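You operate a simulated robot arm through the tools that you are given. There is no shell and no other tool. Be economical: measure what you need, move in short steps, check, and stop when the job is done.

You run a simulated robot arm. Do the job below in one go: nothing can be reset, and whatever is moved stays where it is left.

TASK
Clamp the teal panel square in the jig and clean it with the hand brush.
Fine: clamp it before you brush and leave it clamped; put the brush back. Set down upright: brush. What is to be rubbed or washed off counts as gone when no trace of it is left.

The check looks at the end state, three seconds after you hand in, the way a careful person would. Anything else that was tipped, shoved, dropped, spilled or broken makes it a failure.

THE ROBOT
A 7-joint arm with a two-finger gripper on a trunk, on a base that drives. Base frame: it is fixed to the floor where the robot stands at the start and does not move with it; the origin is under the middle of the robot, x ahead of it, y to its left, z up; the surface under the hand at the start is at about z = 0.9. Lengths are in m, angles in degrees, forces in N, time in s.
With the tool pointing down near the work surface it reaches from about 0.34 to 0.76 m from the robot's upright axis, wherever it stands. Its first joint turns from -143.0 to 143.0 degrees. Places, roughly: bed of the jig [0.6, -1.4, 0.9]; brush [0.75, -1.75, 1]; jig [0.6, -1.4, 0.9]; jig clamp lever [0.7, -1.3, 1]. Payload 2.45 kg.
The TCP is the grasp point between the finger pads, 0.026 m short of the fingertips. In the tool frame z runs along the fingers and y along their closing line. Largest opening 0.096 m; the body of the gripper starts 0.069 m behind the TCP.
Orientation is that of the tool frame in the base frame, as a unit quaternion [x, y, z, w]. With the fingers straight down and closing along the base's y, the tool's x points along the base's -x, its y along +y and its z along -z.

THE INTERFACE
- The arm moves only by the tool nudge_tool. Its argument "motion" is a list of rows, each an object of numbers (a shift or turn left out is 0, a gripper value left out holds the last): "jaw": the opening, from 0 (shut) to 1 (fully open); "dx", "dy", "dz": the shift along the tool's x, y, z in units of 400 mm (1.0 is 400 mm); "wx", "wy", "wz": the turn, a rotation vector about the tool's x, y, z in units of 180 degrees (1.0 is 180 degrees). In form: [{"jaw": .., "dx": .., "dy": .., "dz": .., "wx": .., "wy": .., "wz": ..}, ...]. A call has 1 to 12 rows; each row is the pose to reach, as a shift and turn from the pose commanded when the call began, along the tool's axes at that moment. A call with a number of a shift or a turn outside -1 to 1 is refused whole. A row lasts 0.2 s, in which the tool goes at most 0.05 m and 8.6 degrees; a call with a longer step from one row to the next is refused whole, and so is a gripper value outside its range. A pose out of reach is approached as far as the arm can. The call stops where the force on the tool passes 40 N (or 10 N more than at its start, if that is more) or the arm is blocked; 0.2 s more then pass. The fingers move at their own pace and stop on an object; they squeeze with about 37 N. The grip force told is the motor's: it shows also when the fingers shut on nothing. Time passes only in rows, and 0.2 s behind the last, so rows that repeat a pose let the fingers close. It gives the time, the measured TCP pose, the force on the tool (base axes), the opening and the grip force at its end, in the units of the frame above (readings bear some noise), with the torque about the TCP (base axes, N m) and any sound that the robot's microphone picked up.
- Cameras (640 x 400 px; columns grow to the right, rows downward): "scene" is now at [0.0378, 0.1452, 1.5548]; the picture's right is [-0.46, -0.89, 0.00], its down [-0.51, 0.26, -0.82] and it looks along [0.73, -0.38, -0.57] (base axes); focal length 255 px, centre (320, 200). "wrist" rides on the gripper at [0.082, 0.003, -0.098] in the tool frame; the picture's right is [-0.04, 1.00, 0.00], its down [-0.73, -0.03, -0.68] and it looks along [-0.68, -0.03, 0.73] (tool axes); focal length 256 px, centre (320, 200). There is no depth. A picture from a camera that has moved, and an enlarged one, comes with that camera's place and axes in the base frame and with its lens. The place of the scene camera against the robot may be out by one fixed shift of up to 0.025 m in any direction.
- grab_frame(camera): a new picture of that camera. The clock stands still meanwhile.
- move_column(by): slides the trunk up (or, below 0, down) by that many m; the arm and the scene camera ride with it, the base frame stays. It gives what a move gives, with no picture.
- steer(legs): drives the robot by 1 to 6 legs, each [ahead, turn to the left] in m and degrees, along the robot's own axes; the way and the turn of a leg run together, so that a leg with both is an arc; at most 1.5 m and 180 degrees a leg. The arm and the cameras ride along, it lands a little off, and it stops where it bumps. It gives what a move gives.
- turn_head(pan, tilt): turns the head with the scene camera to pan (to the left, within 155 degrees either way) and tilt (down, from -29 to 69), counted from straight ahead of the robot. It gives what a move gives.
- enlarge(camera, box): a new picture of the part [left, top, right, bottom] of that camera's present view, enlarged. The clock stands still meanwhile.
- hand_in(): hands the job in; it is judged then, once.

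Go step by step. Nothing tells you exact positions but the pictures and the camera data: compare them with the known pose of the tool, close in by small moves and look again before you grip or let go. The budget is 120 turns and 78 pictures, counting those below and the enlarged ones. Unless the task says otherwise, let go and move clear before handing in, and close with one line.

The tools are called after "Call:" by a JSON object that holds its "name" and its "arguments". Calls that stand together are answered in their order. nudge_tool: Moves the arm, as the interface text tells. Its arguments: {"type":"object","properties":{"motion":{"type":"array","items":{"type":"object","properties":{"jaw":{"type":"number"},"dx":{"type":"number"},"dy":{"type":"number"},"dz":{"type":"number"},"wx":{"type":"number"},"wy":{"type":"number"},"wz":{"type":"number"}}}}},"required":["motion"]} The other tools are called the same way: move_column (by) slides the trunk up or down; steer (legs) drives the base; turn_head (pan, tilt) turns the head that bears the scene camera; grab_frame (camera) takes a picture; enlarge (camera, box) takes an enlarged picture of a part of a camera's view; hand_in () hands the job in.

At the start:

```text
clock: 0.0
tcp_pos: [0.4768, -0.1374, 1.1931]
tcp_rot: [0.0, 1.0, 0.0, 0.0]
force: [-0.5, -0.8, 0.3]
wrist_torque: [-0.02, -0.05, -0.02]
opening: 0.0961
grasp_force: 0.0
trunk travel left (down, up): [-0.575, 0.065]
robot x, y, heading: [0.0016, -0.0006, -0.0]
head pan, tilt: [-27.7, 34.8]
```

scene: 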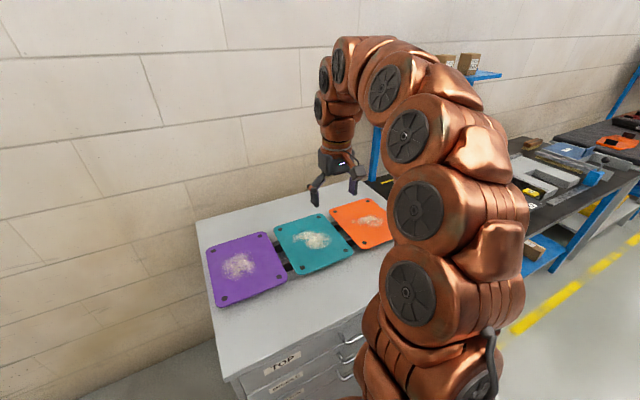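
wrist: 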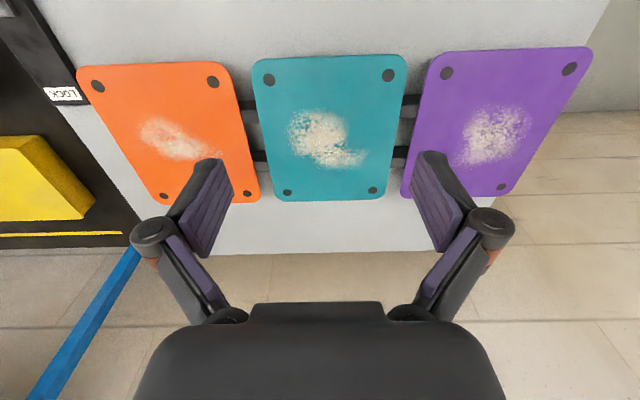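

I see three panels (purple, teal, orange) on a bench in front; the jig is off to the right at about y=-1.4. I'll look that way and at the panels more closely.

Call:
{"name": "turn_head", "arguments": {"pan": -65, "tilt": 25}}

Call:
{"name": "grab_frame", "arguments": {"camera": "scene"}}

Call:
{"name": "enlarge", "arguments": {"camera": "wrist", "box": [200, 20, 460, 220]}}

```text
clock: 1.0
tcp_pos: [0.4754, -0.1364, 1.1934]
tcp_rot: [0.002, 1.0, 0.001, 0.0]
force: [-0.2, 0.2, 1.1]
wrist_torque: [0.02, -0.05, -0.03]
opening: 0.096
grasp_force: 0.1
trunk travel left (down, up): [-0.575, 0.065]
robot x, y, heading: [-0.0018, -0.0022, -0.1]
head pan, tilt: [-65.0, 25.0]
```

```text
75 pictures are left
camera scene: at [-0.0013, 0.1027, 1.5702], right [-0.91, -0.42, 0.0], down [-0.18, 0.38, -0.91], along [0.38, -0.82, -0.42], focal length 255 px, centre (320, 200)
```

scene: 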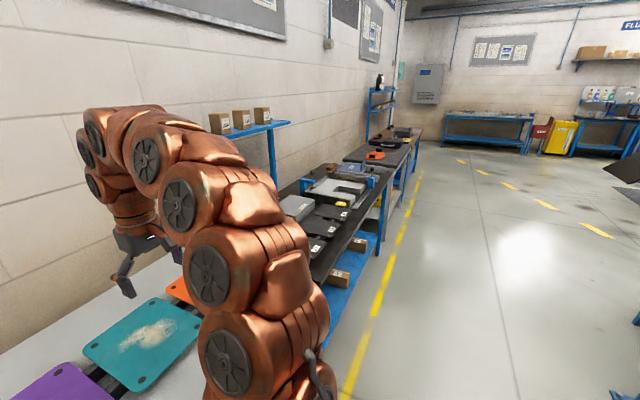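

```text
2.00 times, centred on (330, 120) of wrist
camera zoom: at [0.3951, -0.1325, 1.2912], right [0.04, 1.0, 0.0], down [0.73, -0.03, 0.68], along [0.68, -0.03, -0.73], focal length 512 px, centre (300, 360)
```

zoom: 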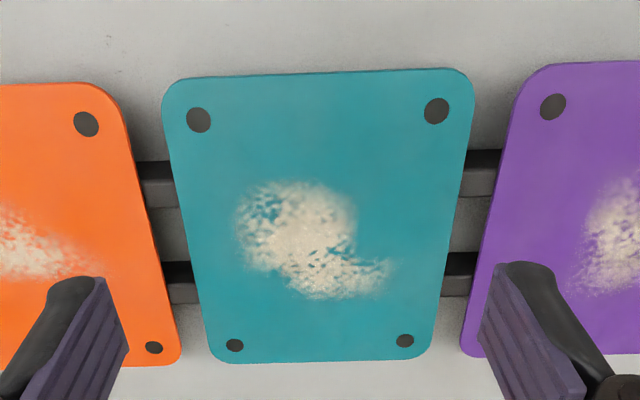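

I'll zoom in on the jig area from here before deciding how to grip the panel.

Call:
{"name": "enlarge", "arguments": {"camera": "scene", "box": [270, 140, 430, 240]}}

Call:
{"name": "enlarge", "arguments": {"camera": "scene", "box": [40, 280, 240, 400]}}

```text
4.00 times, centred on (350, 190) of scene
camera zoom: at [-0.0013, 0.1027, 1.5702], right [-0.91, -0.42, 0.0], down [-0.18, 0.38, -0.91], along [0.38, -0.82, -0.42], focal length 1019 px, centre (200, 240)
```

zoom: 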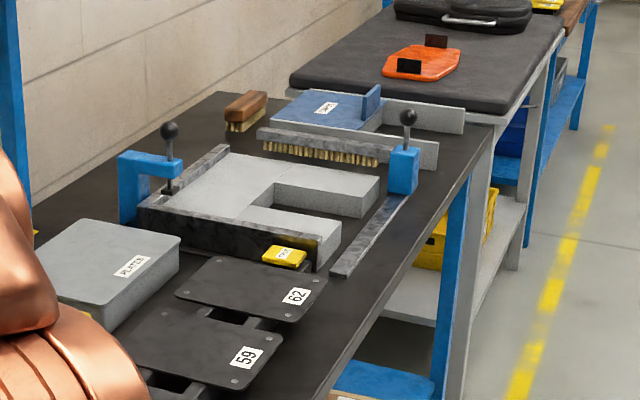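

```text
3.20 times, centred on (140, 340) of scene
camera zoom: at [-0.0013, 0.1027, 1.5702], right [-0.91, -0.42, 0.0], down [-0.18, 0.38, -0.91], along [0.38, -0.82, -0.42], focal length 815 px, centre (896, -248)
```

zoom: 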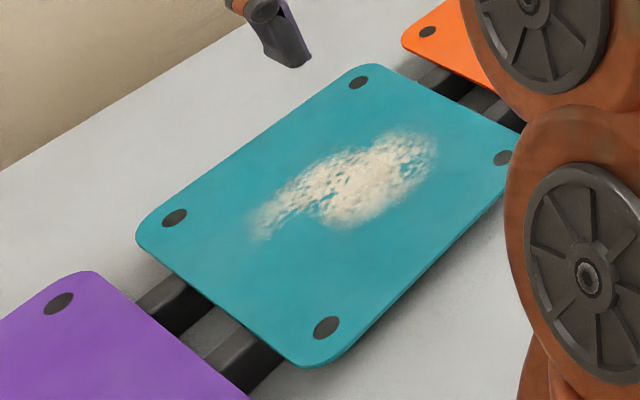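

The jig has a notched bed opening toward the front, so gripping the panel at its near edge with one finger under seems intended. I'll drive over to study the jig first.

Call:
{"name": "steer", "arguments": {"legs": [[0, -90], [1.2, 0], [0, 90]]}}

Call:
{"name": "turn_head", "arguments": {"pan": -15, "tilt": 40}}

Call:
{"name": "grab_frame", "arguments": {"camera": "scene"}}

Call:
{"name": "grab_frame", "arguments": {"camera": "wrist"}}

```text
clock: 14.7
tcp_pos: [0.5019, -1.3382, 1.1918]
tcp_rot: [-0.006, 1.0, 0.0, 0.0]
force: [0.2, 0.3, 0.3]
wrist_torque: [0.02, -0.02, 0.01]
opening: 0.0964
grasp_force: 0.0
trunk travel left (down, up): [-0.575, 0.065]
robot x, y, heading: [0.0249, -1.2121, 0.9]
head pan, tilt: [-65.0, 25.0]
```

```text
clock: 15.9
tcp_pos: [0.5022, -1.3383, 1.1928]
tcp_rot: [-0.006, 1.0, 0.0, 0.0]
force: [0.1, 0.2, -0.3]
wrist_torque: [0.01, 0.0, 0.02]
opening: 0.096
grasp_force: 0.1
trunk travel left (down, up): [-0.575, 0.065]
robot x, y, heading: [0.0227, -1.2123, 0.8]
head pan, tilt: [-15.0, 40.0]
```

```text
71 pictures are left
camera scene: at [0.0633, -1.0437, 1.5469], right [-0.25, -0.97, 0.0], down [-0.62, 0.16, -0.77], along [0.74, -0.19, -0.64], focal length 255 px, centre (320, 200)
```

scene: 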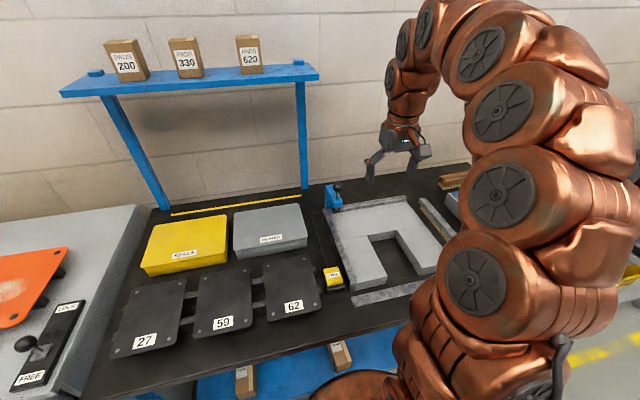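

```text
70 pictures are left
camera wrist: at [0.4206, -1.3353, 1.2912], right [0.03, 1.0, 0.0], down [0.73, -0.02, 0.68], along [0.68, -0.02, -0.73], focal length 256 px, centre (320, 200)
```

wrist: 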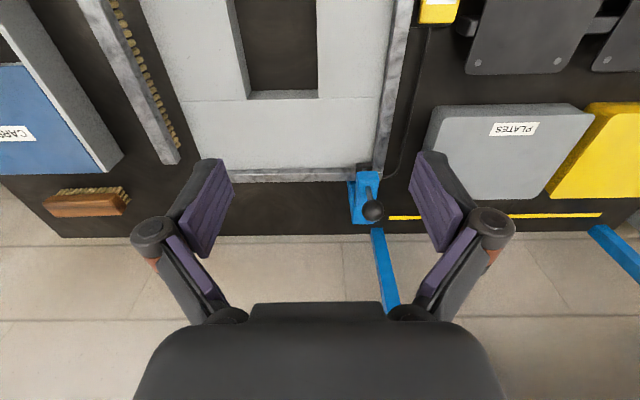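

I need a better view of the jig; I'll pull the arm back and up and zoom on the lever labelled LOCK/FREE.

Call:
{"name": "nudge_tool", "arguments": {"motion": [{"dx": 0.1, "dz": -0.06}, {"dx": 0.2, "dz": -0.12}, {"dx": 0.3, "dz": -0.2}, {"dx": 0.35, "dz": -0.3}, {"dx": 0.35, "dz": -0.4}]}}

Call:
{"name": "grab_frame", "arguments": {"camera": "wrist"}}

Call:
{"name": "enlarge", "arguments": {"camera": "scene", "box": [0, 230, 200, 400]}}

Call:
{"name": "enlarge", "arguments": {"camera": "scene", "box": [300, 150, 500, 310]}}

```text
refused: row 3 steps farther than a row can; nothing moved
```

```text
69 pictures are left
camera wrist: at [0.4206, -1.3353, 1.2912], right [0.03, 1.0, 0.0], down [0.73, -0.02, 0.68], along [0.68, -0.02, -0.73], focal length 256 px, centre (320, 200)
```

wrist: 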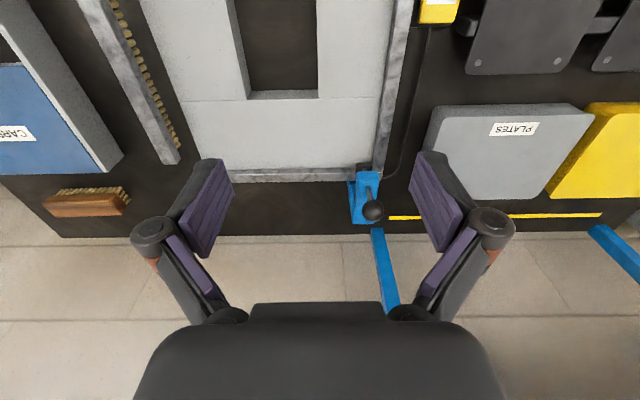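

```text
2.35 times, centred on (100, 315) of scene
camera zoom: at [0.0633, -1.0437, 1.5469], right [-0.25, -0.97, 0.0], down [-0.62, 0.16, -0.77], along [0.74, -0.19, -0.64], focal length 600 px, centre (838, -71)
```

zoom: 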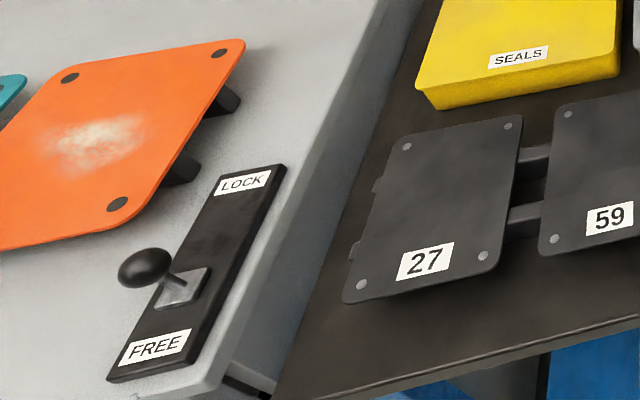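

```text
2.50 times, centred on (400, 230) of scene
camera zoom: at [0.0633, -1.0437, 1.5469], right [-0.25, -0.97, 0.0], down [-0.62, 0.16, -0.77], along [0.74, -0.19, -0.64], focal length 637 px, centre (120, 125)
```

zoom: 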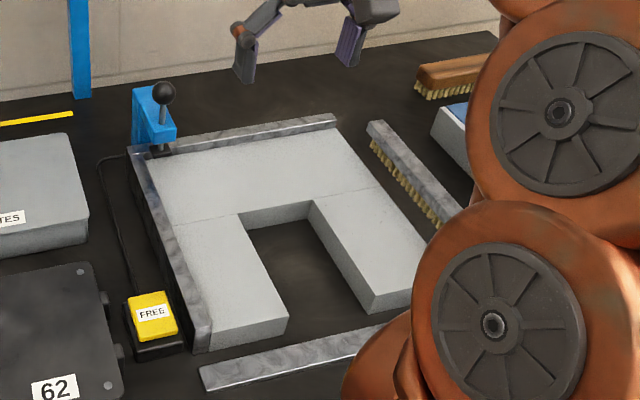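

The tray slider is already at FREE. I'll pull the arm back in smaller steps to see the jig.

Call:
{"name": "nudge_tool", "arguments": {"motion": [{"dx": 0.1, "dz": -0.06}, {"dx": 0.2, "dz": -0.12}, {"dx": 0.28, "dz": -0.2}, {"dx": 0.33, "dz": -0.28}, {"dx": 0.35, "dz": -0.38}, {"dx": 0.35, "dz": -0.48}]}}

Call:
{"name": "grab_frame", "arguments": {"camera": "wrist"}}

Call:
{"name": "grab_frame", "arguments": {"camera": "scene"}}

```text
clock: 17.3
tcp_pos: [0.3689, -1.34, 1.3034]
tcp_rot: [-0.008, 1.0, 0.0, 0.0]
force: [-0.1, -0.6, -0.6]
wrist_torque: [0.0, 0.01, -0.04]
opening: 0.096
grasp_force: 0.1
out of reach, approached as far as the arm can: row 5, 6
trunk travel left (down, up): [-0.575, 0.065]
robot x, y, heading: [0.026, -1.2135, 1.1]
head pan, tilt: [-15.0, 40.0]
```

```text
66 pictures are left
camera wrist: at [0.2875, -1.3378, 1.4021], right [0.03, 1.0, 0.0], down [0.73, -0.02, 0.68], along [0.68, -0.02, -0.73], focal length 256 px, centre (320, 200)
```

wrist: 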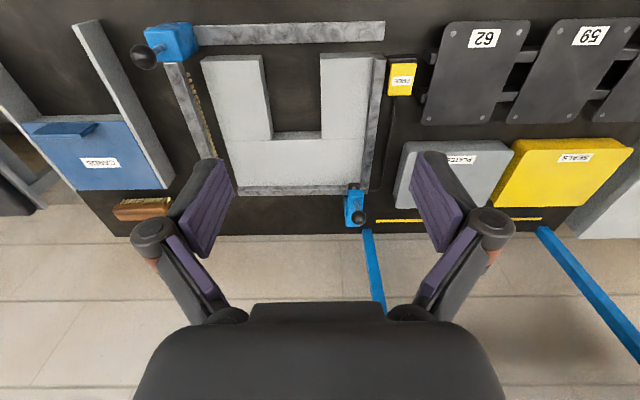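

```text
65 pictures are left
camera scene: at [0.0632, -1.0436, 1.5469], right [-0.25, -0.97, 0.0], down [-0.62, 0.16, -0.77], along [0.74, -0.19, -0.64], focal length 255 px, centre (320, 200)
```

scene: 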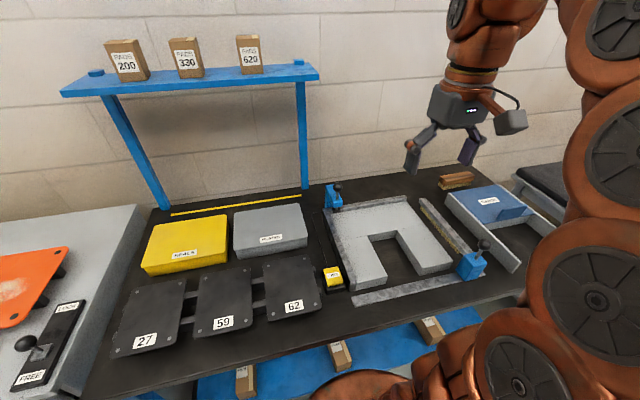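

Call:
{"name": "enlarge", "arguments": {"camera": "scene", "box": [420, 190, 520, 290]}}

Call:
{"name": "enlarge", "arguments": {"camera": "scene", "box": [300, 165, 400, 230]}}

Call:
{"name": "enlarge", "arguments": {"camera": "wrist", "box": [120, 0, 430, 230]}}

```text
4.00 times, centred on (470, 240) of scene
camera zoom: at [0.0632, -1.0436, 1.5469], right [-0.25, -0.97, 0.0], down [-0.62, 0.16, -0.77], along [0.74, -0.19, -0.64], focal length 1019 px, centre (-280, 40)
```

zoom: 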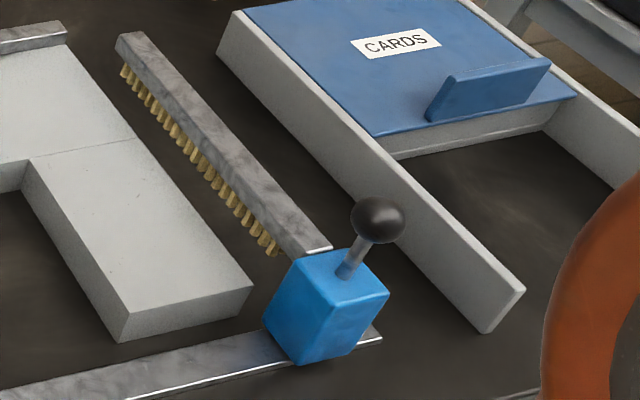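

```text
6.15 times, centred on (350, 198) of scene
camera zoom: at [0.0632, -1.0436, 1.5469], right [-0.25, -0.97, 0.0], down [-0.62, 0.16, -0.77], along [0.74, -0.19, -0.64], focal length 1568 px, centre (135, 215)
```

zoom: 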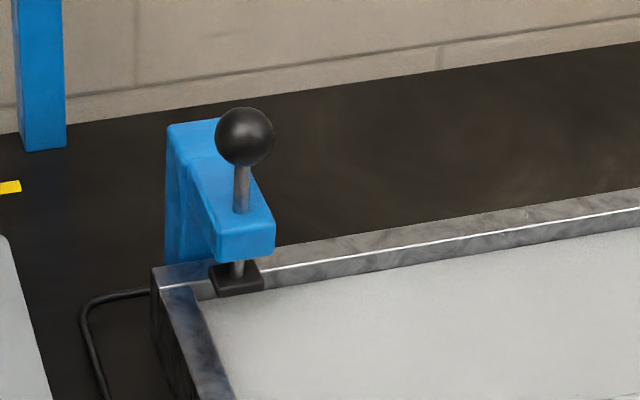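

```text
1.74 times, centred on (275, 115) of wrist
camera zoom: at [0.2875, -1.3378, 1.4021], right [0.03, 1.0, 0.0], down [0.73, -0.02, 0.68], along [0.68, -0.02, -0.73], focal length 445 px, centre (398, 348)
```

zoom: 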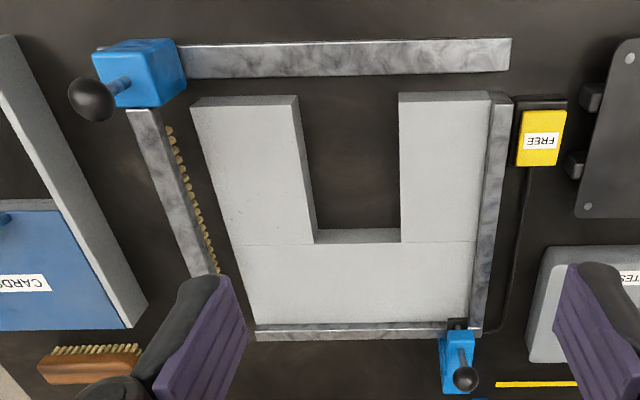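

The near-right blue block rides a rail with a brush bar (not what I was told to use); the clamp lever is the rear-left plunger, with a FREE button to release it. The panel must lie on the notched bed against the left and rear fences. I'll back off and turn the tool horizontal with the camera on top.

Call:
{"name": "steer", "arguments": {"legs": [[-0.3, 0]]}}

Call:
{"name": "nudge_tool", "arguments": {"motion": [{"wx": 0.033, "wz": -0.033}, {"wx": 0.066, "wz": -0.066}, {"wx": 0.099, "wz": -0.099}, {"wx": 0.132, "wz": -0.132}, {"wx": 0.165, "wz": -0.165}, {"wx": 0.198, "wz": -0.198}, {"wx": 0.231, "wz": -0.231}, {"wx": 0.264, "wz": -0.264}, {"wx": 0.297, "wz": -0.297}, {"wx": 0.33, "wz": -0.33}, {"wx": 0.355, "wz": -0.355}]}}

```text
clock: 19.4
tcp_pos: [0.0637, -1.3447, 1.3032]
tcp_rot: [-0.007, 1.0, 0.0, 0.0]
force: [0.3, -0.1, -0.4]
wrist_torque: [-0.02, 0.03, -0.02]
opening: 0.096
grasp_force: 0.1
trunk travel left (down, up): [-0.575, 0.065]
robot x, y, heading: [-0.2779, -1.2154, 0.8]
head pan, tilt: [-15.0, 40.0]
```

```text
clock: 21.8
tcp_pos: [0.0647, -1.3448, 1.3035]
tcp_rot: [-0.507, 0.701, -0.502, 0.003]
force: [-0.9, -0.1, -0.1]
wrist_torque: [0.0, 0.03, -0.02]
opening: 0.0962
grasp_force: 0.0
trunk travel left (down, up): [-0.575, 0.065]
robot x, y, heading: [-0.2788, -1.2157, 0.8]
head pan, tilt: [-15.0, 40.0]
```

Call:
{"name": "nudge_tool", "arguments": {"motion": [{"wx": 0.033, "wz": -0.033}, {"wx": 0.066, "wz": -0.066}, {"wx": 0.099, "wz": -0.099}, {"wx": 0.132, "wz": -0.132}, {"wx": 0.165, "wz": -0.165}, {"wx": 0.198, "wz": -0.198}, {"wx": 0.231, "wz": -0.231}, {"wx": 0.264, "wz": -0.264}, {"wx": 0.297, "wz": -0.297}, {"wx": 0.33, "wz": -0.33}, {"wx": 0.352, "wz": -0.352}]}}

Call:
{"name": "grab_frame", "arguments": {"camera": "wrist"}}

Call:
{"name": "grab_frame", "arguments": {"camera": "scene"}}

```text
clock: 23.4
tcp_pos: [0.1084, -1.1405, 1.3527]
tcp_rot: [0.759, -0.084, 0.621, -0.177]
force: [-0.3, -0.1, -0.2]
wrist_torque: [0.01, 0.0, -0.02]
opening: 0.096
grasp_force: 0.1
out of reach, approached as far as the arm can: row 3, 4, 5, 6, 7, 8
trunk travel left (down, up): [-0.575, 0.065]
robot x, y, heading: [-0.282, -1.2164, 0.8]
head pan, tilt: [-15.0, 40.0]
stopped in row 8: the arm was blocked; the commanded pose is now the measured one
```

```text
61 pictures are left
camera wrist: at [0.0311, -1.1874, 1.4422], right [0.08, -0.91, -0.41], down [-0.82, 0.17, -0.55], along [0.57, 0.38, -0.73], focal length 256 px, centre (320, 200)
```

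wrist: 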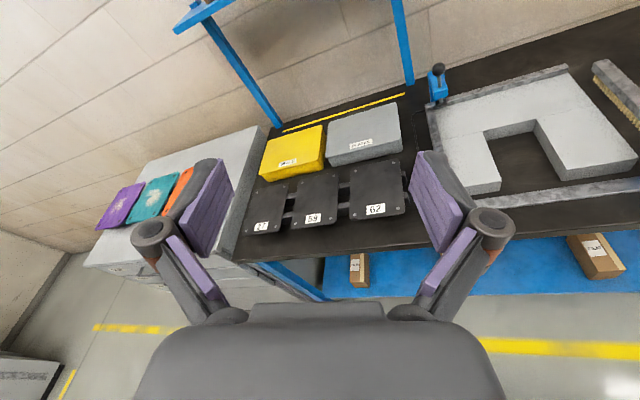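

```text
60 pictures are left
camera scene: at [-0.2413, -1.0475, 1.547], right [-0.25, -0.97, 0.0], down [-0.62, 0.16, -0.77], along [0.74, -0.19, -0.64], focal length 255 px, centre (320, 200)
```

scene: 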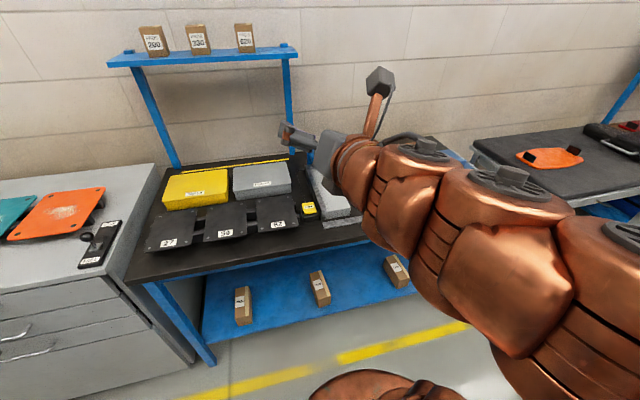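

Orientation is almost there; the arm just got too close to itself. I'll extend forward while finishing the turn.

Call:
{"name": "nudge_tool", "arguments": {"motion": [{"dx": 0.031, "dy": 0.0375, "dz": 0.086}, {"dx": 0.062, "dy": 0.075, "dz": 0.172}, {"dx": 0.093, "dy": 0.1125, "dz": 0.258}, {"dx": 0.124, "dy": 0.15, "dz": 0.344}, {"dx": 0.155, "dy": 0.1875, "dz": 0.43, "wx": -0.01, "wy": 0.016, "wz": -0.03}, {"dx": 0.186, "dy": 0.225, "dz": 0.516, "wx": -0.021, "wy": 0.032, "wz": -0.06}, {"dx": 0.217, "dy": 0.2625, "dz": 0.602, "wx": -0.032, "wy": 0.048, "wz": -0.09}, {"dx": 0.2475, "dy": 0.3, "dz": 0.6875, "wx": -0.042, "wy": 0.063, "wz": -0.118}, {"dx": 0.2475, "dy": 0.3, "dz": 0.6875, "wx": -0.042, "wy": 0.063, "wz": -0.118}]}}

Call:
{"name": "grab_frame", "arguments": {"camera": "wrist"}}

```text
clock: 25.4
tcp_pos: [0.4051, -1.2441, 1.3612]
tcp_rot: [0.702, -0.003, 0.712, -0.002]
force: [-0.1, 0.4, 0.0]
wrist_torque: [0.0, -0.03, 0.02]
opening: 0.0962
grasp_force: 0.1
trunk travel left (down, up): [-0.575, 0.065]
robot x, y, heading: [-0.2793, -1.2181, 0.7]
head pan, tilt: [-15.0, 40.0]
```

```text
59 pictures are left
camera wrist: at [0.306, -1.2476, 1.4407], right [0.0, -1.0, -0.05], down [-0.67, 0.04, -0.74], along [0.74, 0.03, -0.67], focal length 256 px, centre (320, 200)
```

wrist: 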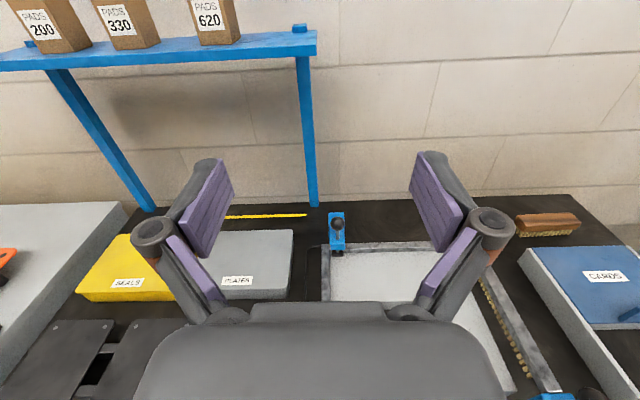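

The closing line is horizontal now, but to hold a flat panel it must be vertical; I'll roll the tool 90° about its axis.

Call:
{"name": "nudge_tool", "arguments": {"motion": [{"wz": 0.0455}, {"wz": 0.091}, {"wz": 0.1365}, {"wz": 0.182}, {"wz": 0.2275}, {"wz": 0.273}, {"wz": 0.3185}, {"wz": 0.364}, {"wz": 0.4095}, {"wz": 0.455}, {"wz": 0.5}, {"wz": 0.5}]}}

Call:
{"name": "grab_frame", "arguments": {"camera": "wrist"}}

Call:
{"name": "grab_frame", "arguments": {"camera": "scene"}}

```text
clock: 28.1
tcp_pos: [0.4032, -1.2457, 1.3605]
tcp_rot: [-0.494, 0.499, -0.502, 0.505]
force: [0.2, -0.7, -0.5]
wrist_torque: [0.02, 0.03, -0.01]
opening: 0.096
grasp_force: 0.1
trunk travel left (down, up): [-0.575, 0.065]
robot x, y, heading: [-0.2795, -1.2143, 0.7]
head pan, tilt: [-15.0, 40.0]
```

```text
58 pictures are left
camera wrist: at [0.3062, -1.3246, 1.3547], right [0.01, 0.05, -1.0], down [-0.68, 0.74, 0.03], along [0.74, 0.68, 0.04], focal length 256 px, centre (320, 200)
```

wrist: 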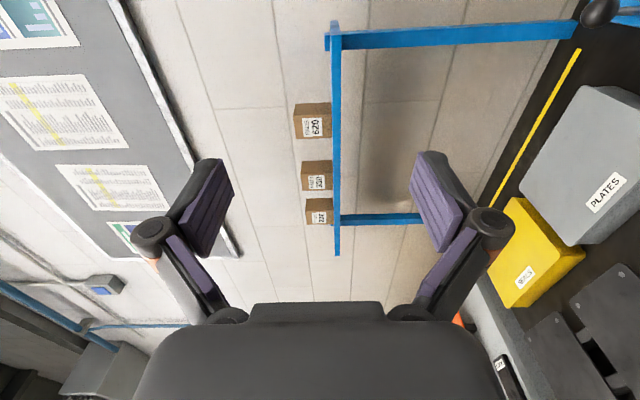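

```text
57 pictures are left
camera scene: at [-0.2412, -1.0477, 1.5469], right [-0.25, -0.97, 0.0], down [-0.62, 0.16, -0.77], along [0.74, -0.19, -0.64], focal length 255 px, centre (320, 200)
```

scene: 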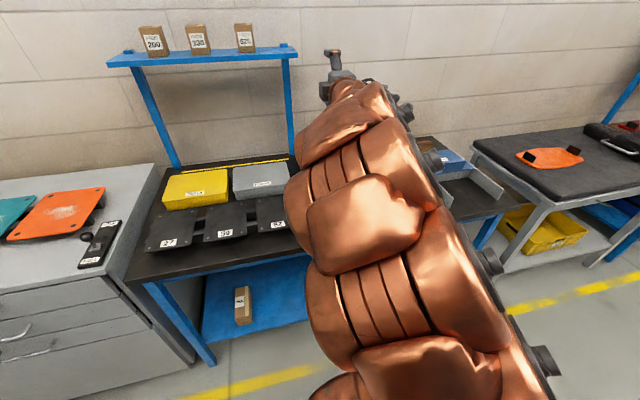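

The grip orientation is right now. I'll lower beside the jig front to see the bed, fence and rail heights edge-on.

Call:
{"name": "nudge_tool", "arguments": {"motion": [{"dx": 0.1, "dz": -0.06}, {"dx": 0.2, "dz": -0.12}, {"dx": 0.3, "dz": -0.15}]}}

Call:
{"name": "move_column", "arguments": {"by": -0.33}}

Call:
{"name": "grab_frame", "arguments": {"camera": "wrist"}}

```text
clock: 28.9
tcp_pos: [0.344, -1.3634, 1.3579]
tcp_rot: [-0.495, 0.499, -0.501, 0.505]
force: [-0.8, 0.3, 0.8]
wrist_torque: [0.01, 0.02, -0.02]
opening: 0.0959
grasp_force: 0.0
trunk travel left (down, up): [-0.575, 0.065]
robot x, y, heading: [-0.2826, -1.2163, 0.6]
head pan, tilt: [-15.0, 40.0]
```

```text
clock: 32.1
tcp_pos: [0.3438, -1.3644, 1.0292]
tcp_rot: [-0.494, 0.5, -0.501, 0.505]
force: [0.0, 1.1, 0.8]
wrist_torque: [0.02, -0.01, -0.02]
opening: 0.096
grasp_force: 0.1
trunk travel left (down, up): [-0.245, 0.395]
robot x, y, heading: [-0.2843, -1.2136, 0.6]
head pan, tilt: [-15.0, 40.0]
```

```text
56 pictures are left
camera wrist: at [0.2458, -1.4445, 1.0238], right [0.01, 0.05, -1.0], down [-0.68, 0.73, 0.03], along [0.74, 0.68, 0.04], focal length 256 px, centre (320, 200)
```

wrist: 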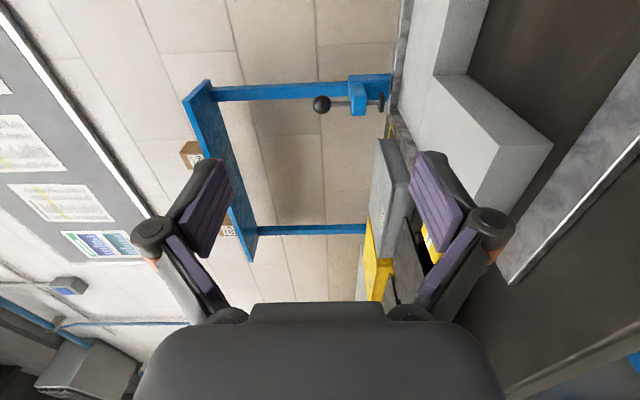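

The wrist picture puts the table at about z 0.867, the bed top at about 0.905, the table edge at x 0.30 and the pad about 3 cm above the bed. A grip tilted about 8° nose-down should place the panel cleanly. Now I'll raise up and drive back to the panels.

Call:
{"name": "move_column", "arguments": {"by": 0.15}}

Call:
{"name": "steer", "arguments": {"legs": [[0, 89.4], [1.22, 0], [0, -90]]}}

Call:
{"name": "turn_head", "arguments": {"pan": -5, "tilt": 42}}

Call:
{"name": "grab_frame", "arguments": {"camera": "scene"}}

Call:
{"name": "grab_frame", "arguments": {"camera": "wrist"}}

```text
clock: 33.9
tcp_pos: [0.3429, -1.3649, 1.1805]
tcp_rot: [-0.494, 0.499, -0.502, 0.504]
force: [0.5, -0.3, -0.8]
wrist_torque: [-0.05, 0.0, 0.02]
opening: 0.0962
grasp_force: 0.1
trunk travel left (down, up): [-0.395, 0.245]
robot x, y, heading: [-0.28, -1.2162, 0.7]
head pan, tilt: [-15.0, 40.0]
```

```text
clock: 47.6
tcp_pos: [0.3592, -0.1518, 1.1781]
tcp_rot: [0.491, -0.502, 0.505, -0.501]
force: [0.0, -0.2, 0.1]
wrist_torque: [0.0, -0.01, 0.0]
opening: 0.0962
grasp_force: 0.0
trunk travel left (down, up): [-0.395, 0.245]
robot x, y, heading: [-0.2618, 0.01, 0.1]
head pan, tilt: [-15.0, 40.0]
```

```text
clock: 48.3
tcp_pos: [0.359, -0.1523, 1.1789]
tcp_rot: [0.491, -0.502, 0.506, -0.501]
force: [-0.5, -0.3, -0.6]
wrist_torque: [0.01, -0.01, 0.01]
opening: 0.096
grasp_force: 0.1
trunk travel left (down, up): [-0.395, 0.245]
robot x, y, heading: [-0.2604, 0.0038, 0.0]
head pan, tilt: [-5.0, 42.0]
```

```text
55 pictures are left
camera scene: at [-0.2204, 0.1868, 1.3639], right [-0.09, -1.0, 0.0], down [-0.67, 0.06, -0.74], along [0.74, -0.07, -0.67], focal length 255 px, centre (320, 200)
```

scene: 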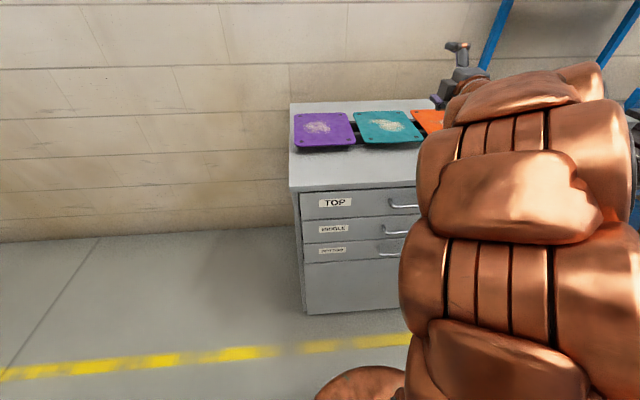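

```text
54 pictures are left
camera wrist: at [0.2602, -0.2312, 1.1736], right [0.01, 0.05, -1.0], down [-0.67, 0.74, 0.03], along [0.74, 0.67, 0.04], focal length 256 px, centre (320, 200)
```

wrist: 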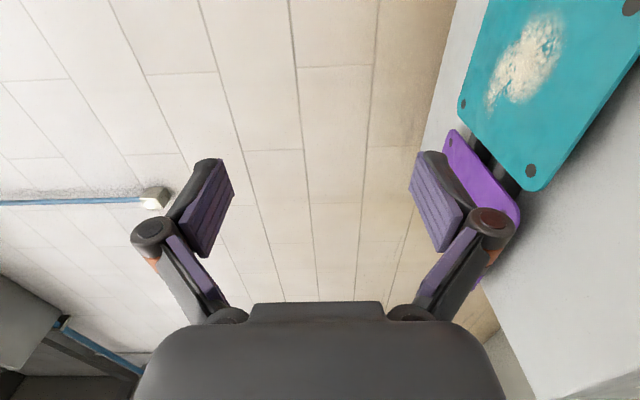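

Now I'll lower in front of the teal panel to gauge its height and near edge.

Call:
{"name": "move_column", "arguments": {"by": -0.17}}

Call:
{"name": "grab_frame", "arguments": {"camera": "wrist"}}

```text
clock: 50.2
tcp_pos: [0.3599, -0.1523, 1.0095]
tcp_rot: [0.491, -0.502, 0.506, -0.501]
force: [-0.3, -0.3, 0.1]
wrist_torque: [0.01, 0.02, -0.02]
opening: 0.0959
grasp_force: 0.0
trunk travel left (down, up): [-0.225, 0.415]
robot x, y, heading: [-0.2641, 0.0074, 0.1]
head pan, tilt: [-5.0, 42.0]
```

```text
53 pictures are left
camera wrist: at [0.2602, -0.2312, 1.0037], right [0.01, 0.05, -1.0], down [-0.67, 0.74, 0.03], along [0.74, 0.67, 0.04], focal length 256 px, centre (320, 200)
```

wrist: 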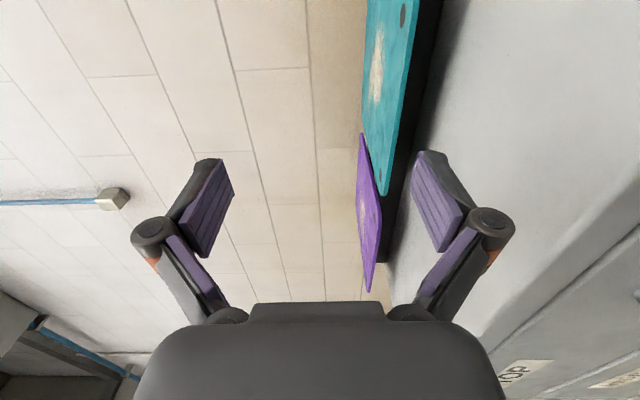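

Panel top looks to be at z≈0.943 with near edge x≈0.484, centre y≈-0.128. I need the cabinet-top height, so I'll zoom in on the underside.

Call:
{"name": "enlarge", "arguments": {"camera": "wrist", "box": [340, 0, 640, 300]}}

```text
1.33 times, centred on (490, 150) of wrist
camera zoom: at [0.2602, -0.2312, 1.0037], right [0.01, 0.05, -1.0], down [-0.67, 0.74, 0.03], along [0.74, 0.67, 0.04], focal length 341 px, centre (93, 267)
```

zoom: 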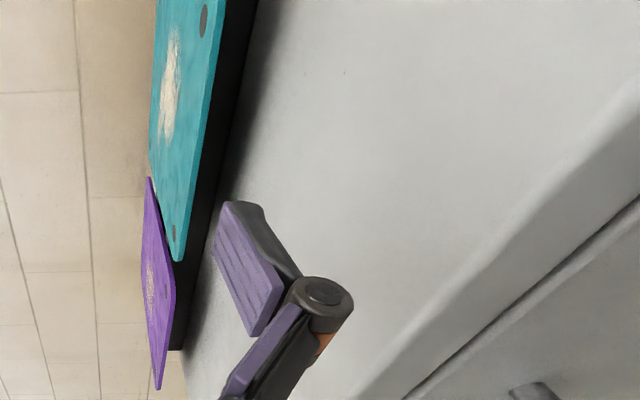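

The cabinet top is at about z 0.90 and the panel's underside at about 0.936. I'll tilt the tool 9° nose-down, half-open the jaws and line up so that the lower finger can slide under the near edge.

Call:
{"name": "nudge_tool", "arguments": {"motion": [{"jaw": 0.52, "dx": -0.02, "dy": 0.03, "wx": -0.018, "wy": -0.002}, {"jaw": 0.52, "dx": -0.04, "dy": 0.06, "wx": -0.036, "wy": -0.004}, {"jaw": 0.52, "dx": -0.06, "dy": 0.1, "wx": -0.054, "wy": -0.005}, {"jaw": 0.52, "dx": -0.06, "dy": 0.126, "wx": -0.054, "wy": -0.005}, {"jaw": 0.52, "dx": -0.06, "dy": 0.126, "wx": -0.054, "wy": -0.005}]}}

Call:
{"name": "grab_frame", "arguments": {"camera": "wrist"}}

```text
clock: 51.4
tcp_pos: [0.3605, -0.1285, 0.9582]
tcp_rot: [-0.535, 0.54, -0.457, 0.462]
force: [0.0, -0.8, 0.7]
wrist_torque: [-0.03, 0.02, -0.01]
opening: 0.0502
grasp_force: 0.0
trunk travel left (down, up): [-0.225, 0.415]
robot x, y, heading: [-0.2662, 0.0052, -0.1]
head pan, tilt: [-5.0, 42.0]
```

```text
51 pictures are left
camera wrist: at [0.2631, -0.2094, 0.9698], right [-0.15, 0.05, -0.99], down [-0.67, 0.73, 0.14], along [0.73, 0.68, -0.08], focal length 256 px, centre (320, 200)
```

wrist: 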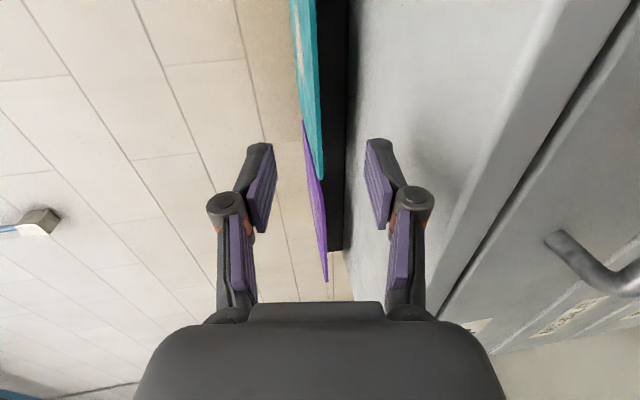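

Call:
{"name": "nudge_tool", "arguments": {"motion": [{"dz": 0.075, "dy": -0.0118}, {"dz": 0.15, "dy": -0.0236}, {"dz": 0.222, "dy": -0.035}]}}

Call:
{"name": "enlarge", "arguments": {"camera": "wrist", "box": [220, 100, 420, 300]}}

```text
clock: 52.2
tcp_pos: [0.4512, -0.127, 0.9608]
tcp_rot: [-0.535, 0.539, -0.457, 0.463]
force: [-0.8, -0.2, 0.2]
wrist_torque: [0.0, -0.03, 0.0]
opening: 0.0498
grasp_force: 0.0
trunk travel left (down, up): [-0.225, 0.415]
robot x, y, heading: [-0.2664, 0.0033, -0.3]
head pan, tilt: [-5.0, 42.0]
```

```text
2.00 times, centred on (320, 200) of wrist
camera zoom: at [0.3543, -0.2082, 0.9713], right [-0.15, 0.05, -0.99], down [-0.67, 0.73, 0.14], along [0.73, 0.68, -0.08], focal length 512 px, centre (320, 200)
```

zoom: 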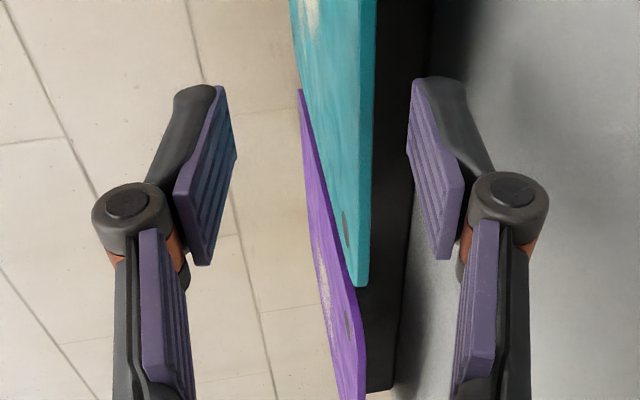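

The panel edge sits between the fingers with clearance on both sides. I'll advance the last 4 cm and close.

Call:
{"name": "nudge_tool", "arguments": {"motion": [{"dz": 0.05, "dy": -0.008}, {"dz": 0.096, "dy": -0.015}]}}

Call:
{"name": "grab_frame", "arguments": {"camera": "wrist"}}

```text
clock: 52.8
tcp_pos: [0.4888, -0.1274, 0.9579]
tcp_rot: [-0.535, 0.54, -0.458, 0.462]
force: [-0.2, -1.1, 0.3]
wrist_torque: [0.01, 0.0, -0.02]
opening: 0.0499
grasp_force: 0.1
trunk travel left (down, up): [-0.225, 0.415]
robot x, y, heading: [-0.2617, 0.0047, -0.1]
head pan, tilt: [-5.0, 42.0]
```

```text
49 pictures are left
camera wrist: at [0.392, -0.2088, 0.9696], right [-0.15, 0.05, -0.99], down [-0.67, 0.73, 0.14], along [0.73, 0.68, -0.08], focal length 256 px, centre (320, 200)
```

wrist: 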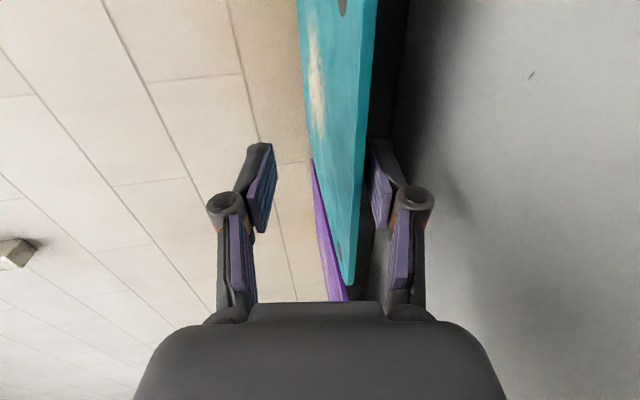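

The edge is around the TCP; I'll go 8 mm deeper and close.

Call:
{"name": "nudge_tool", "arguments": {"motion": [{"dz": 0.02, "dy": -0.003, "jaw": 0.52}, {"dz": 0.02, "dy": -0.003, "jaw": 0.0}, {"dz": 0.02, "dy": -0.003, "jaw": 0.0}, {"dz": 0.02, "dy": -0.003, "jaw": 0.0}, {"dz": 0.02, "dy": -0.003, "jaw": 0.0}, {"dz": 0.02, "dy": -0.003, "jaw": 0.0}]}}

Call:
{"name": "grab_frame", "arguments": {"camera": "wrist"}}

```text
clock: 54.2
tcp_pos: [0.4957, -0.128, 0.9589]
tcp_rot: [-0.535, 0.538, -0.458, 0.462]
force: [3.5, -0.9, 7.8]
wrist_torque: [-0.34, -1.49, -0.06]
opening: 0.006
grasp_force: 34.1
trunk travel left (down, up): [-0.225, 0.415]
robot x, y, heading: [-0.2603, 0.0065, -0.2]
head pan, tilt: [-5.0, 42.0]
```

```text
48 pictures are left
camera wrist: at [0.3999, -0.2084, 0.9707], right [-0.15, 0.05, -0.99], down [-0.67, 0.73, 0.14], along [0.73, 0.68, -0.08], focal length 256 px, centre (320, 200)
```

wrist: 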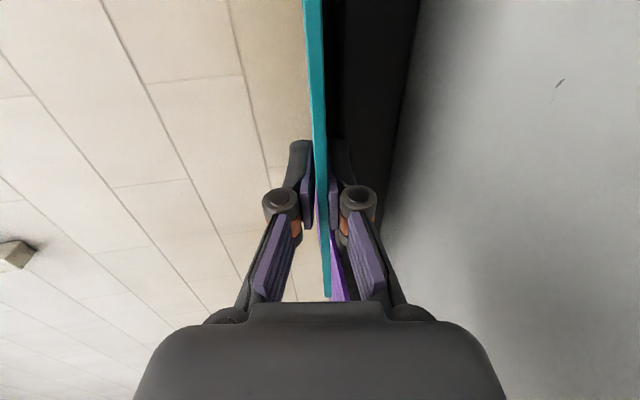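

The panel is gripped flat between the pads (6 mm). I'll lift straight up.

Call:
{"name": "nudge_tool", "arguments": {"motion": [{"dy": -0.05, "dz": -0.008}, {"dy": -0.12, "dz": -0.019}, {"dy": -0.2, "dz": -0.0315}, {"dy": -0.285, "dz": -0.045}, {"dy": -0.37, "dz": -0.0585}, {"dy": -0.37, "dz": -0.0585}]}}

Call:
{"name": "grab_frame", "arguments": {"camera": "wrist"}}

Call:
{"name": "grab_frame", "arguments": {"camera": "scene"}}

```text
clock: 55.6
tcp_pos: [0.498, -0.1281, 1.1088]
tcp_rot: [-0.535, 0.539, -0.457, 0.462]
force: [0.3, 0.7, -1.9]
wrist_torque: [0.0, 0.28, 0.02]
opening: 0.0061
grasp_force: 33.6
trunk travel left (down, up): [-0.225, 0.415]
robot x, y, heading: [-0.2632, 0.0059, -0.0]
head pan, tilt: [-5.0, 42.0]
```

```text
47 pictures are left
camera wrist: at [0.4005, -0.21, 1.1204], right [-0.16, 0.05, -0.99], down [-0.67, 0.73, 0.14], along [0.73, 0.68, -0.08], focal length 256 px, centre (320, 200)
```

wrist: 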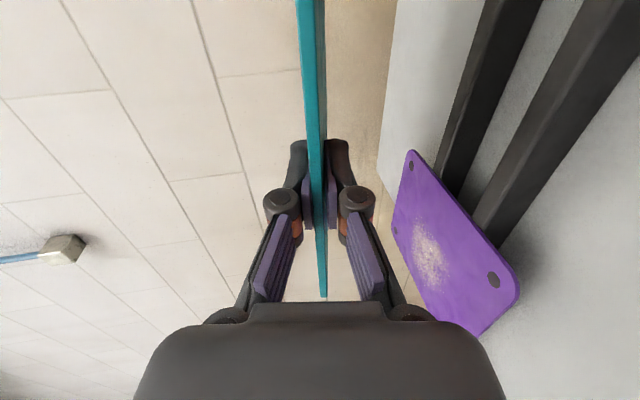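

```text
46 pictures are left
camera scene: at [-0.2203, 0.1868, 1.1939], right [-0.09, -1.0, 0.0], down [-0.67, 0.06, -0.74], along [0.74, -0.06, -0.67], focal length 255 px, centre (320, 200)
```

scene: 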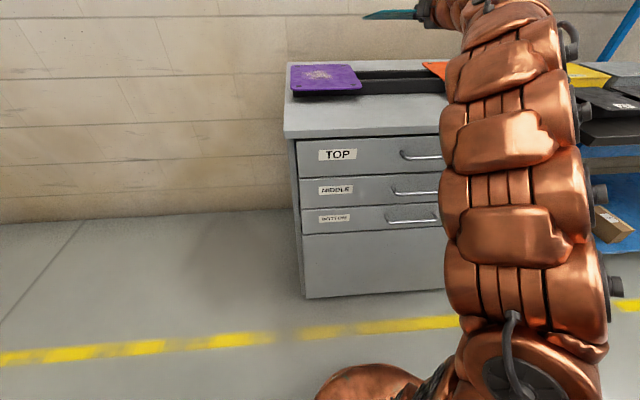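

Lifted cleanly. I'll raise the trunk and drive to the jig, aiming the panel about 3 cm off the left fence so that the lower finger falls into the notch.

Call:
{"name": "move_column", "arguments": {"by": 0.15}}

Call:
{"name": "steer", "arguments": {"legs": [[0, -90], [1.243, 0], [0, 90]]}}

Call:
{"name": "turn_head", "arguments": {"pan": -10, "tilt": 40}}

Call:
{"name": "grab_frame", "arguments": {"camera": "scene"}}

Call:
{"name": "grab_frame", "arguments": {"camera": "wrist"}}

```text
clock: 57.4
tcp_pos: [0.4977, -0.1295, 1.2588]
tcp_rot: [-0.535, 0.539, -0.457, 0.462]
force: [-0.5, -0.5, -2.5]
wrist_torque: [-0.04, 0.27, 0.0]
opening: 0.006
grasp_force: 33.3
trunk travel left (down, up): [-0.375, 0.265]
robot x, y, heading: [-0.2612, 0.0082, -0.1]
head pan, tilt: [-5.0, 42.0]
```

```text
clock: 71.2
tcp_pos: [0.4987, -1.3568, 1.2596]
tcp_rot: [-0.536, 0.539, -0.456, 0.463]
force: [-0.1, -0.2, -1.9]
wrist_torque: [0.02, 0.28, -0.04]
opening: 0.0058
grasp_force: 33.6
trunk travel left (down, up): [-0.375, 0.265]
robot x, y, heading: [-0.2646, -1.2256, -0.0]
head pan, tilt: [-5.0, 42.0]
```

```text
clock: 71.9
tcp_pos: [0.4998, -1.3562, 1.2588]
tcp_rot: [-0.536, 0.539, -0.456, 0.463]
force: [-0.2, 0.8, -3.0]
wrist_torque: [0.01, 0.25, 0.01]
opening: 0.0058
grasp_force: 33.1
trunk travel left (down, up): [-0.375, 0.265]
robot x, y, heading: [-0.2676, -1.2241, 0.1]
head pan, tilt: [-10.0, 40.0]
```

```text
45 pictures are left
camera scene: at [-0.2195, -1.0501, 1.3469], right [-0.17, -0.99, 0.0], down [-0.63, 0.11, -0.77], along [0.75, -0.13, -0.64], focal length 255 px, centre (320, 200)
```

scene: 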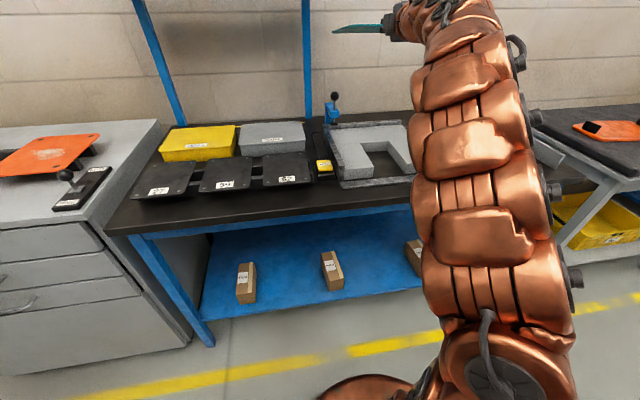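

```text
44 pictures are left
camera wrist: at [0.4018, -1.4379, 1.2701], right [-0.16, 0.05, -0.99], down [-0.67, 0.73, 0.14], along [0.73, 0.68, -0.08], focal length 256 px, centre (320, 200)
```

wrist: 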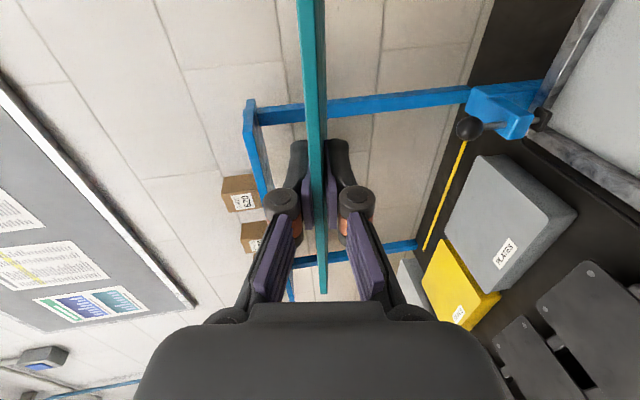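

I'll set the panel back and right, then lower with the trunk short of the rear corner so its rear edge can slide in under the clamp pad.

Call:
{"name": "nudge_tool", "arguments": {"motion": [{"dx": 0.0365, "dy": 0.0155, "dz": -0.0975}, {"dx": 0.0725, "dy": 0.031, "dz": -0.195}, {"dx": 0.0725, "dy": 0.031, "dz": -0.195}]}}

Call:
{"name": "move_column", "arguments": {"by": -0.285}}

Call:
{"name": "grab_frame", "arguments": {"camera": "wrist"}}

Call:
{"name": "grab_frame", "arguments": {"camera": "scene"}}

```text
clock: 72.7
tcp_pos: [0.4195, -1.3888, 1.257]
tcp_rot: [-0.536, 0.539, -0.457, 0.463]
force: [0.7, 0.2, -2.6]
wrist_torque: [-0.01, 0.21, -0.02]
opening: 0.0059
grasp_force: 33.0
trunk travel left (down, up): [-0.375, 0.265]
robot x, y, heading: [-0.2653, -1.2274, 0.2]
head pan, tilt: [-10.0, 40.0]
```

```text
clock: 75.6
tcp_pos: [0.419, -1.388, 0.9721]
tcp_rot: [-0.536, 0.54, -0.457, 0.461]
force: [0.6, 0.0, -2.0]
wrist_torque: [-0.01, 0.25, -0.02]
opening: 0.006
grasp_force: 33.7
trunk travel left (down, up): [-0.09, 0.55]
robot x, y, heading: [-0.2635, -1.2275, 0.1]
head pan, tilt: [-10.0, 40.0]
```

```text
43 pictures are left
camera wrist: at [0.3223, -1.4692, 0.9837], right [-0.16, 0.05, -0.99], down [-0.67, 0.73, 0.14], along [0.73, 0.68, -0.08], focal length 256 px, centre (320, 200)
```

wrist: 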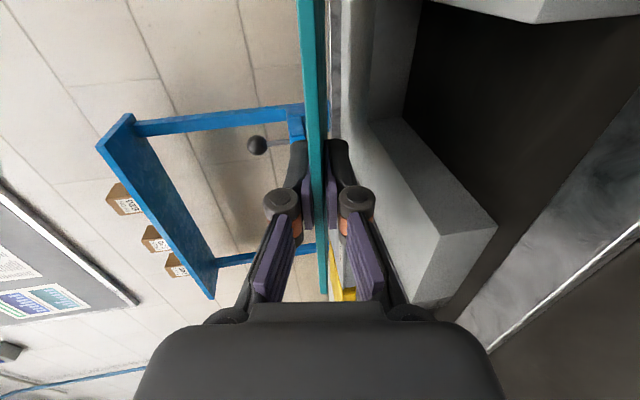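

```text
42 pictures are left
camera scene: at [-0.2196, -1.0501, 1.0619], right [-0.17, -0.99, 0.0], down [-0.63, 0.11, -0.77], along [0.75, -0.13, -0.64], focal length 255 px, centre (320, 200)
```

scene: 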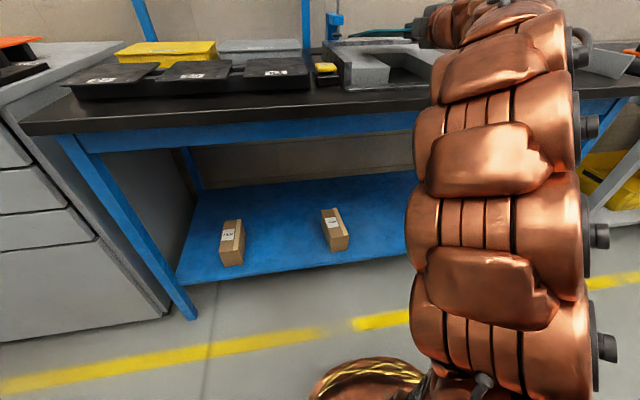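

The notch clearance is good. I'll lower 2 cm, then slide forward so the rear edge goes under the pad.

Call:
{"name": "nudge_tool", "arguments": {"motion": [{"dy": 0.027, "dz": 0.0043}, {"dy": 0.0543, "dz": 0.0086}, {"dy": 0.0543, "dz": 0.0086}, {"dy": 0.0455, "dz": 0.064}, {"dy": 0.0368, "dz": 0.12}, {"dy": 0.0368, "dz": 0.12}]}}

Call:
{"name": "grab_frame", "arguments": {"camera": "wrist"}}

Call:
{"name": "enlarge", "arguments": {"camera": "scene", "box": [290, 0, 450, 110]}}

```text
clock: 77.0
tcp_pos: [0.4647, -1.3884, 0.9503]
tcp_rot: [-0.536, 0.539, -0.456, 0.463]
force: [1.1, 0.3, -2.0]
wrist_torque: [0.0, 0.27, 0.01]
opening: 0.0061
grasp_force: 33.3
trunk travel left (down, up): [-0.09, 0.55]
robot x, y, heading: [-0.2661, -1.225, -0.2]
head pan, tilt: [-10.0, 40.0]
```

```text
41 pictures are left
camera wrist: at [0.3678, -1.4691, 0.9616], right [-0.16, 0.05, -0.99], down [-0.67, 0.73, 0.14], along [0.73, 0.68, -0.08], focal length 256 px, centre (320, 200)
```

wrist: 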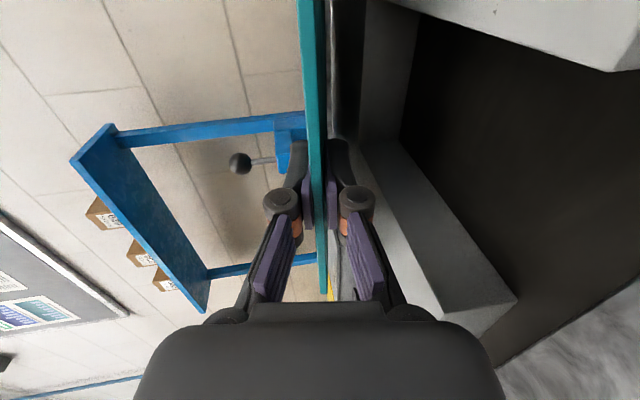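

```text
3.64 times, centred on (370, 55) of scene
camera zoom: at [-0.2195, -1.0501, 1.0619], right [-0.17, -0.99, 0.0], down [-0.63, 0.11, -0.77], along [0.75, -0.13, -0.64], focal length 926 px, centre (138, 727)
```

zoom: 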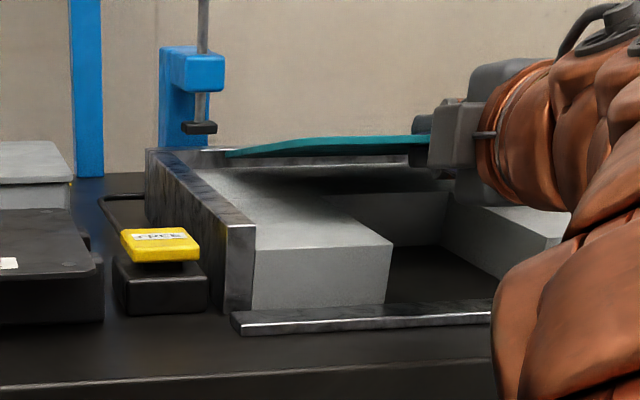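

The view shows the rear edge going in just above the bed, by the rear fence. I'll lower gently until it touches.

Call:
{"name": "nudge_tool", "arguments": {"motion": [{"dy": 0.0124, "dz": 0.002}, {"dy": 0.0198, "dz": 0.0031}, {"dy": 0.0198, "dz": 0.0031}]}}

```text
clock: 77.8
tcp_pos: [0.4639, -1.3879, 0.942]
tcp_rot: [-0.536, 0.538, -0.456, 0.463]
force: [-0.2, 0.6, -2.3]
wrist_torque: [0.03, 0.21, 0.01]
opening: 0.0061
grasp_force: 33.3
trunk travel left (down, up): [-0.09, 0.55]
robot x, y, heading: [-0.2645, -1.2198, 0.2]
head pan, tilt: [-10.0, 40.0]
```

Call:
{"name": "nudge_tool", "arguments": {"motion": [{"dy": 0.0062, "dz": 0.001}, {"dy": 0.0124, "dz": 0.002}, {"dy": 0.0124, "dz": 0.002}]}}

Call:
{"name": "enlarge", "arguments": {"camera": "scene", "box": [290, 0, 450, 110]}}

```text
clock: 78.6
tcp_pos: [0.4629, -1.3861, 0.9374]
tcp_rot: [-0.536, 0.539, -0.457, 0.462]
force: [0.1, -0.6, -1.9]
wrist_torque: [-0.13, 0.03, -0.05]
opening: 0.006
grasp_force: 33.1
trunk travel left (down, up): [-0.09, 0.55]
robot x, y, heading: [-0.2656, -1.2236, -0.1]
head pan, tilt: [-10.0, 40.0]
```

```text
3.64 times, centred on (370, 55) of scene
camera zoom: at [-0.2196, -1.0501, 1.0619], right [-0.17, -0.99, 0.0], down [-0.63, 0.11, -0.77], along [0.75, -0.13, -0.64], focal length 926 px, centre (138, 727)
```

zoom: 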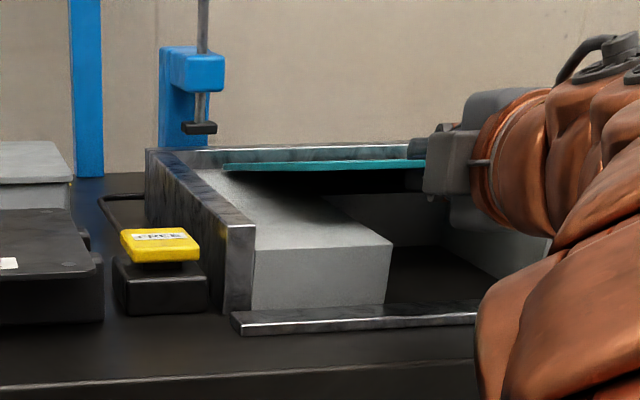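

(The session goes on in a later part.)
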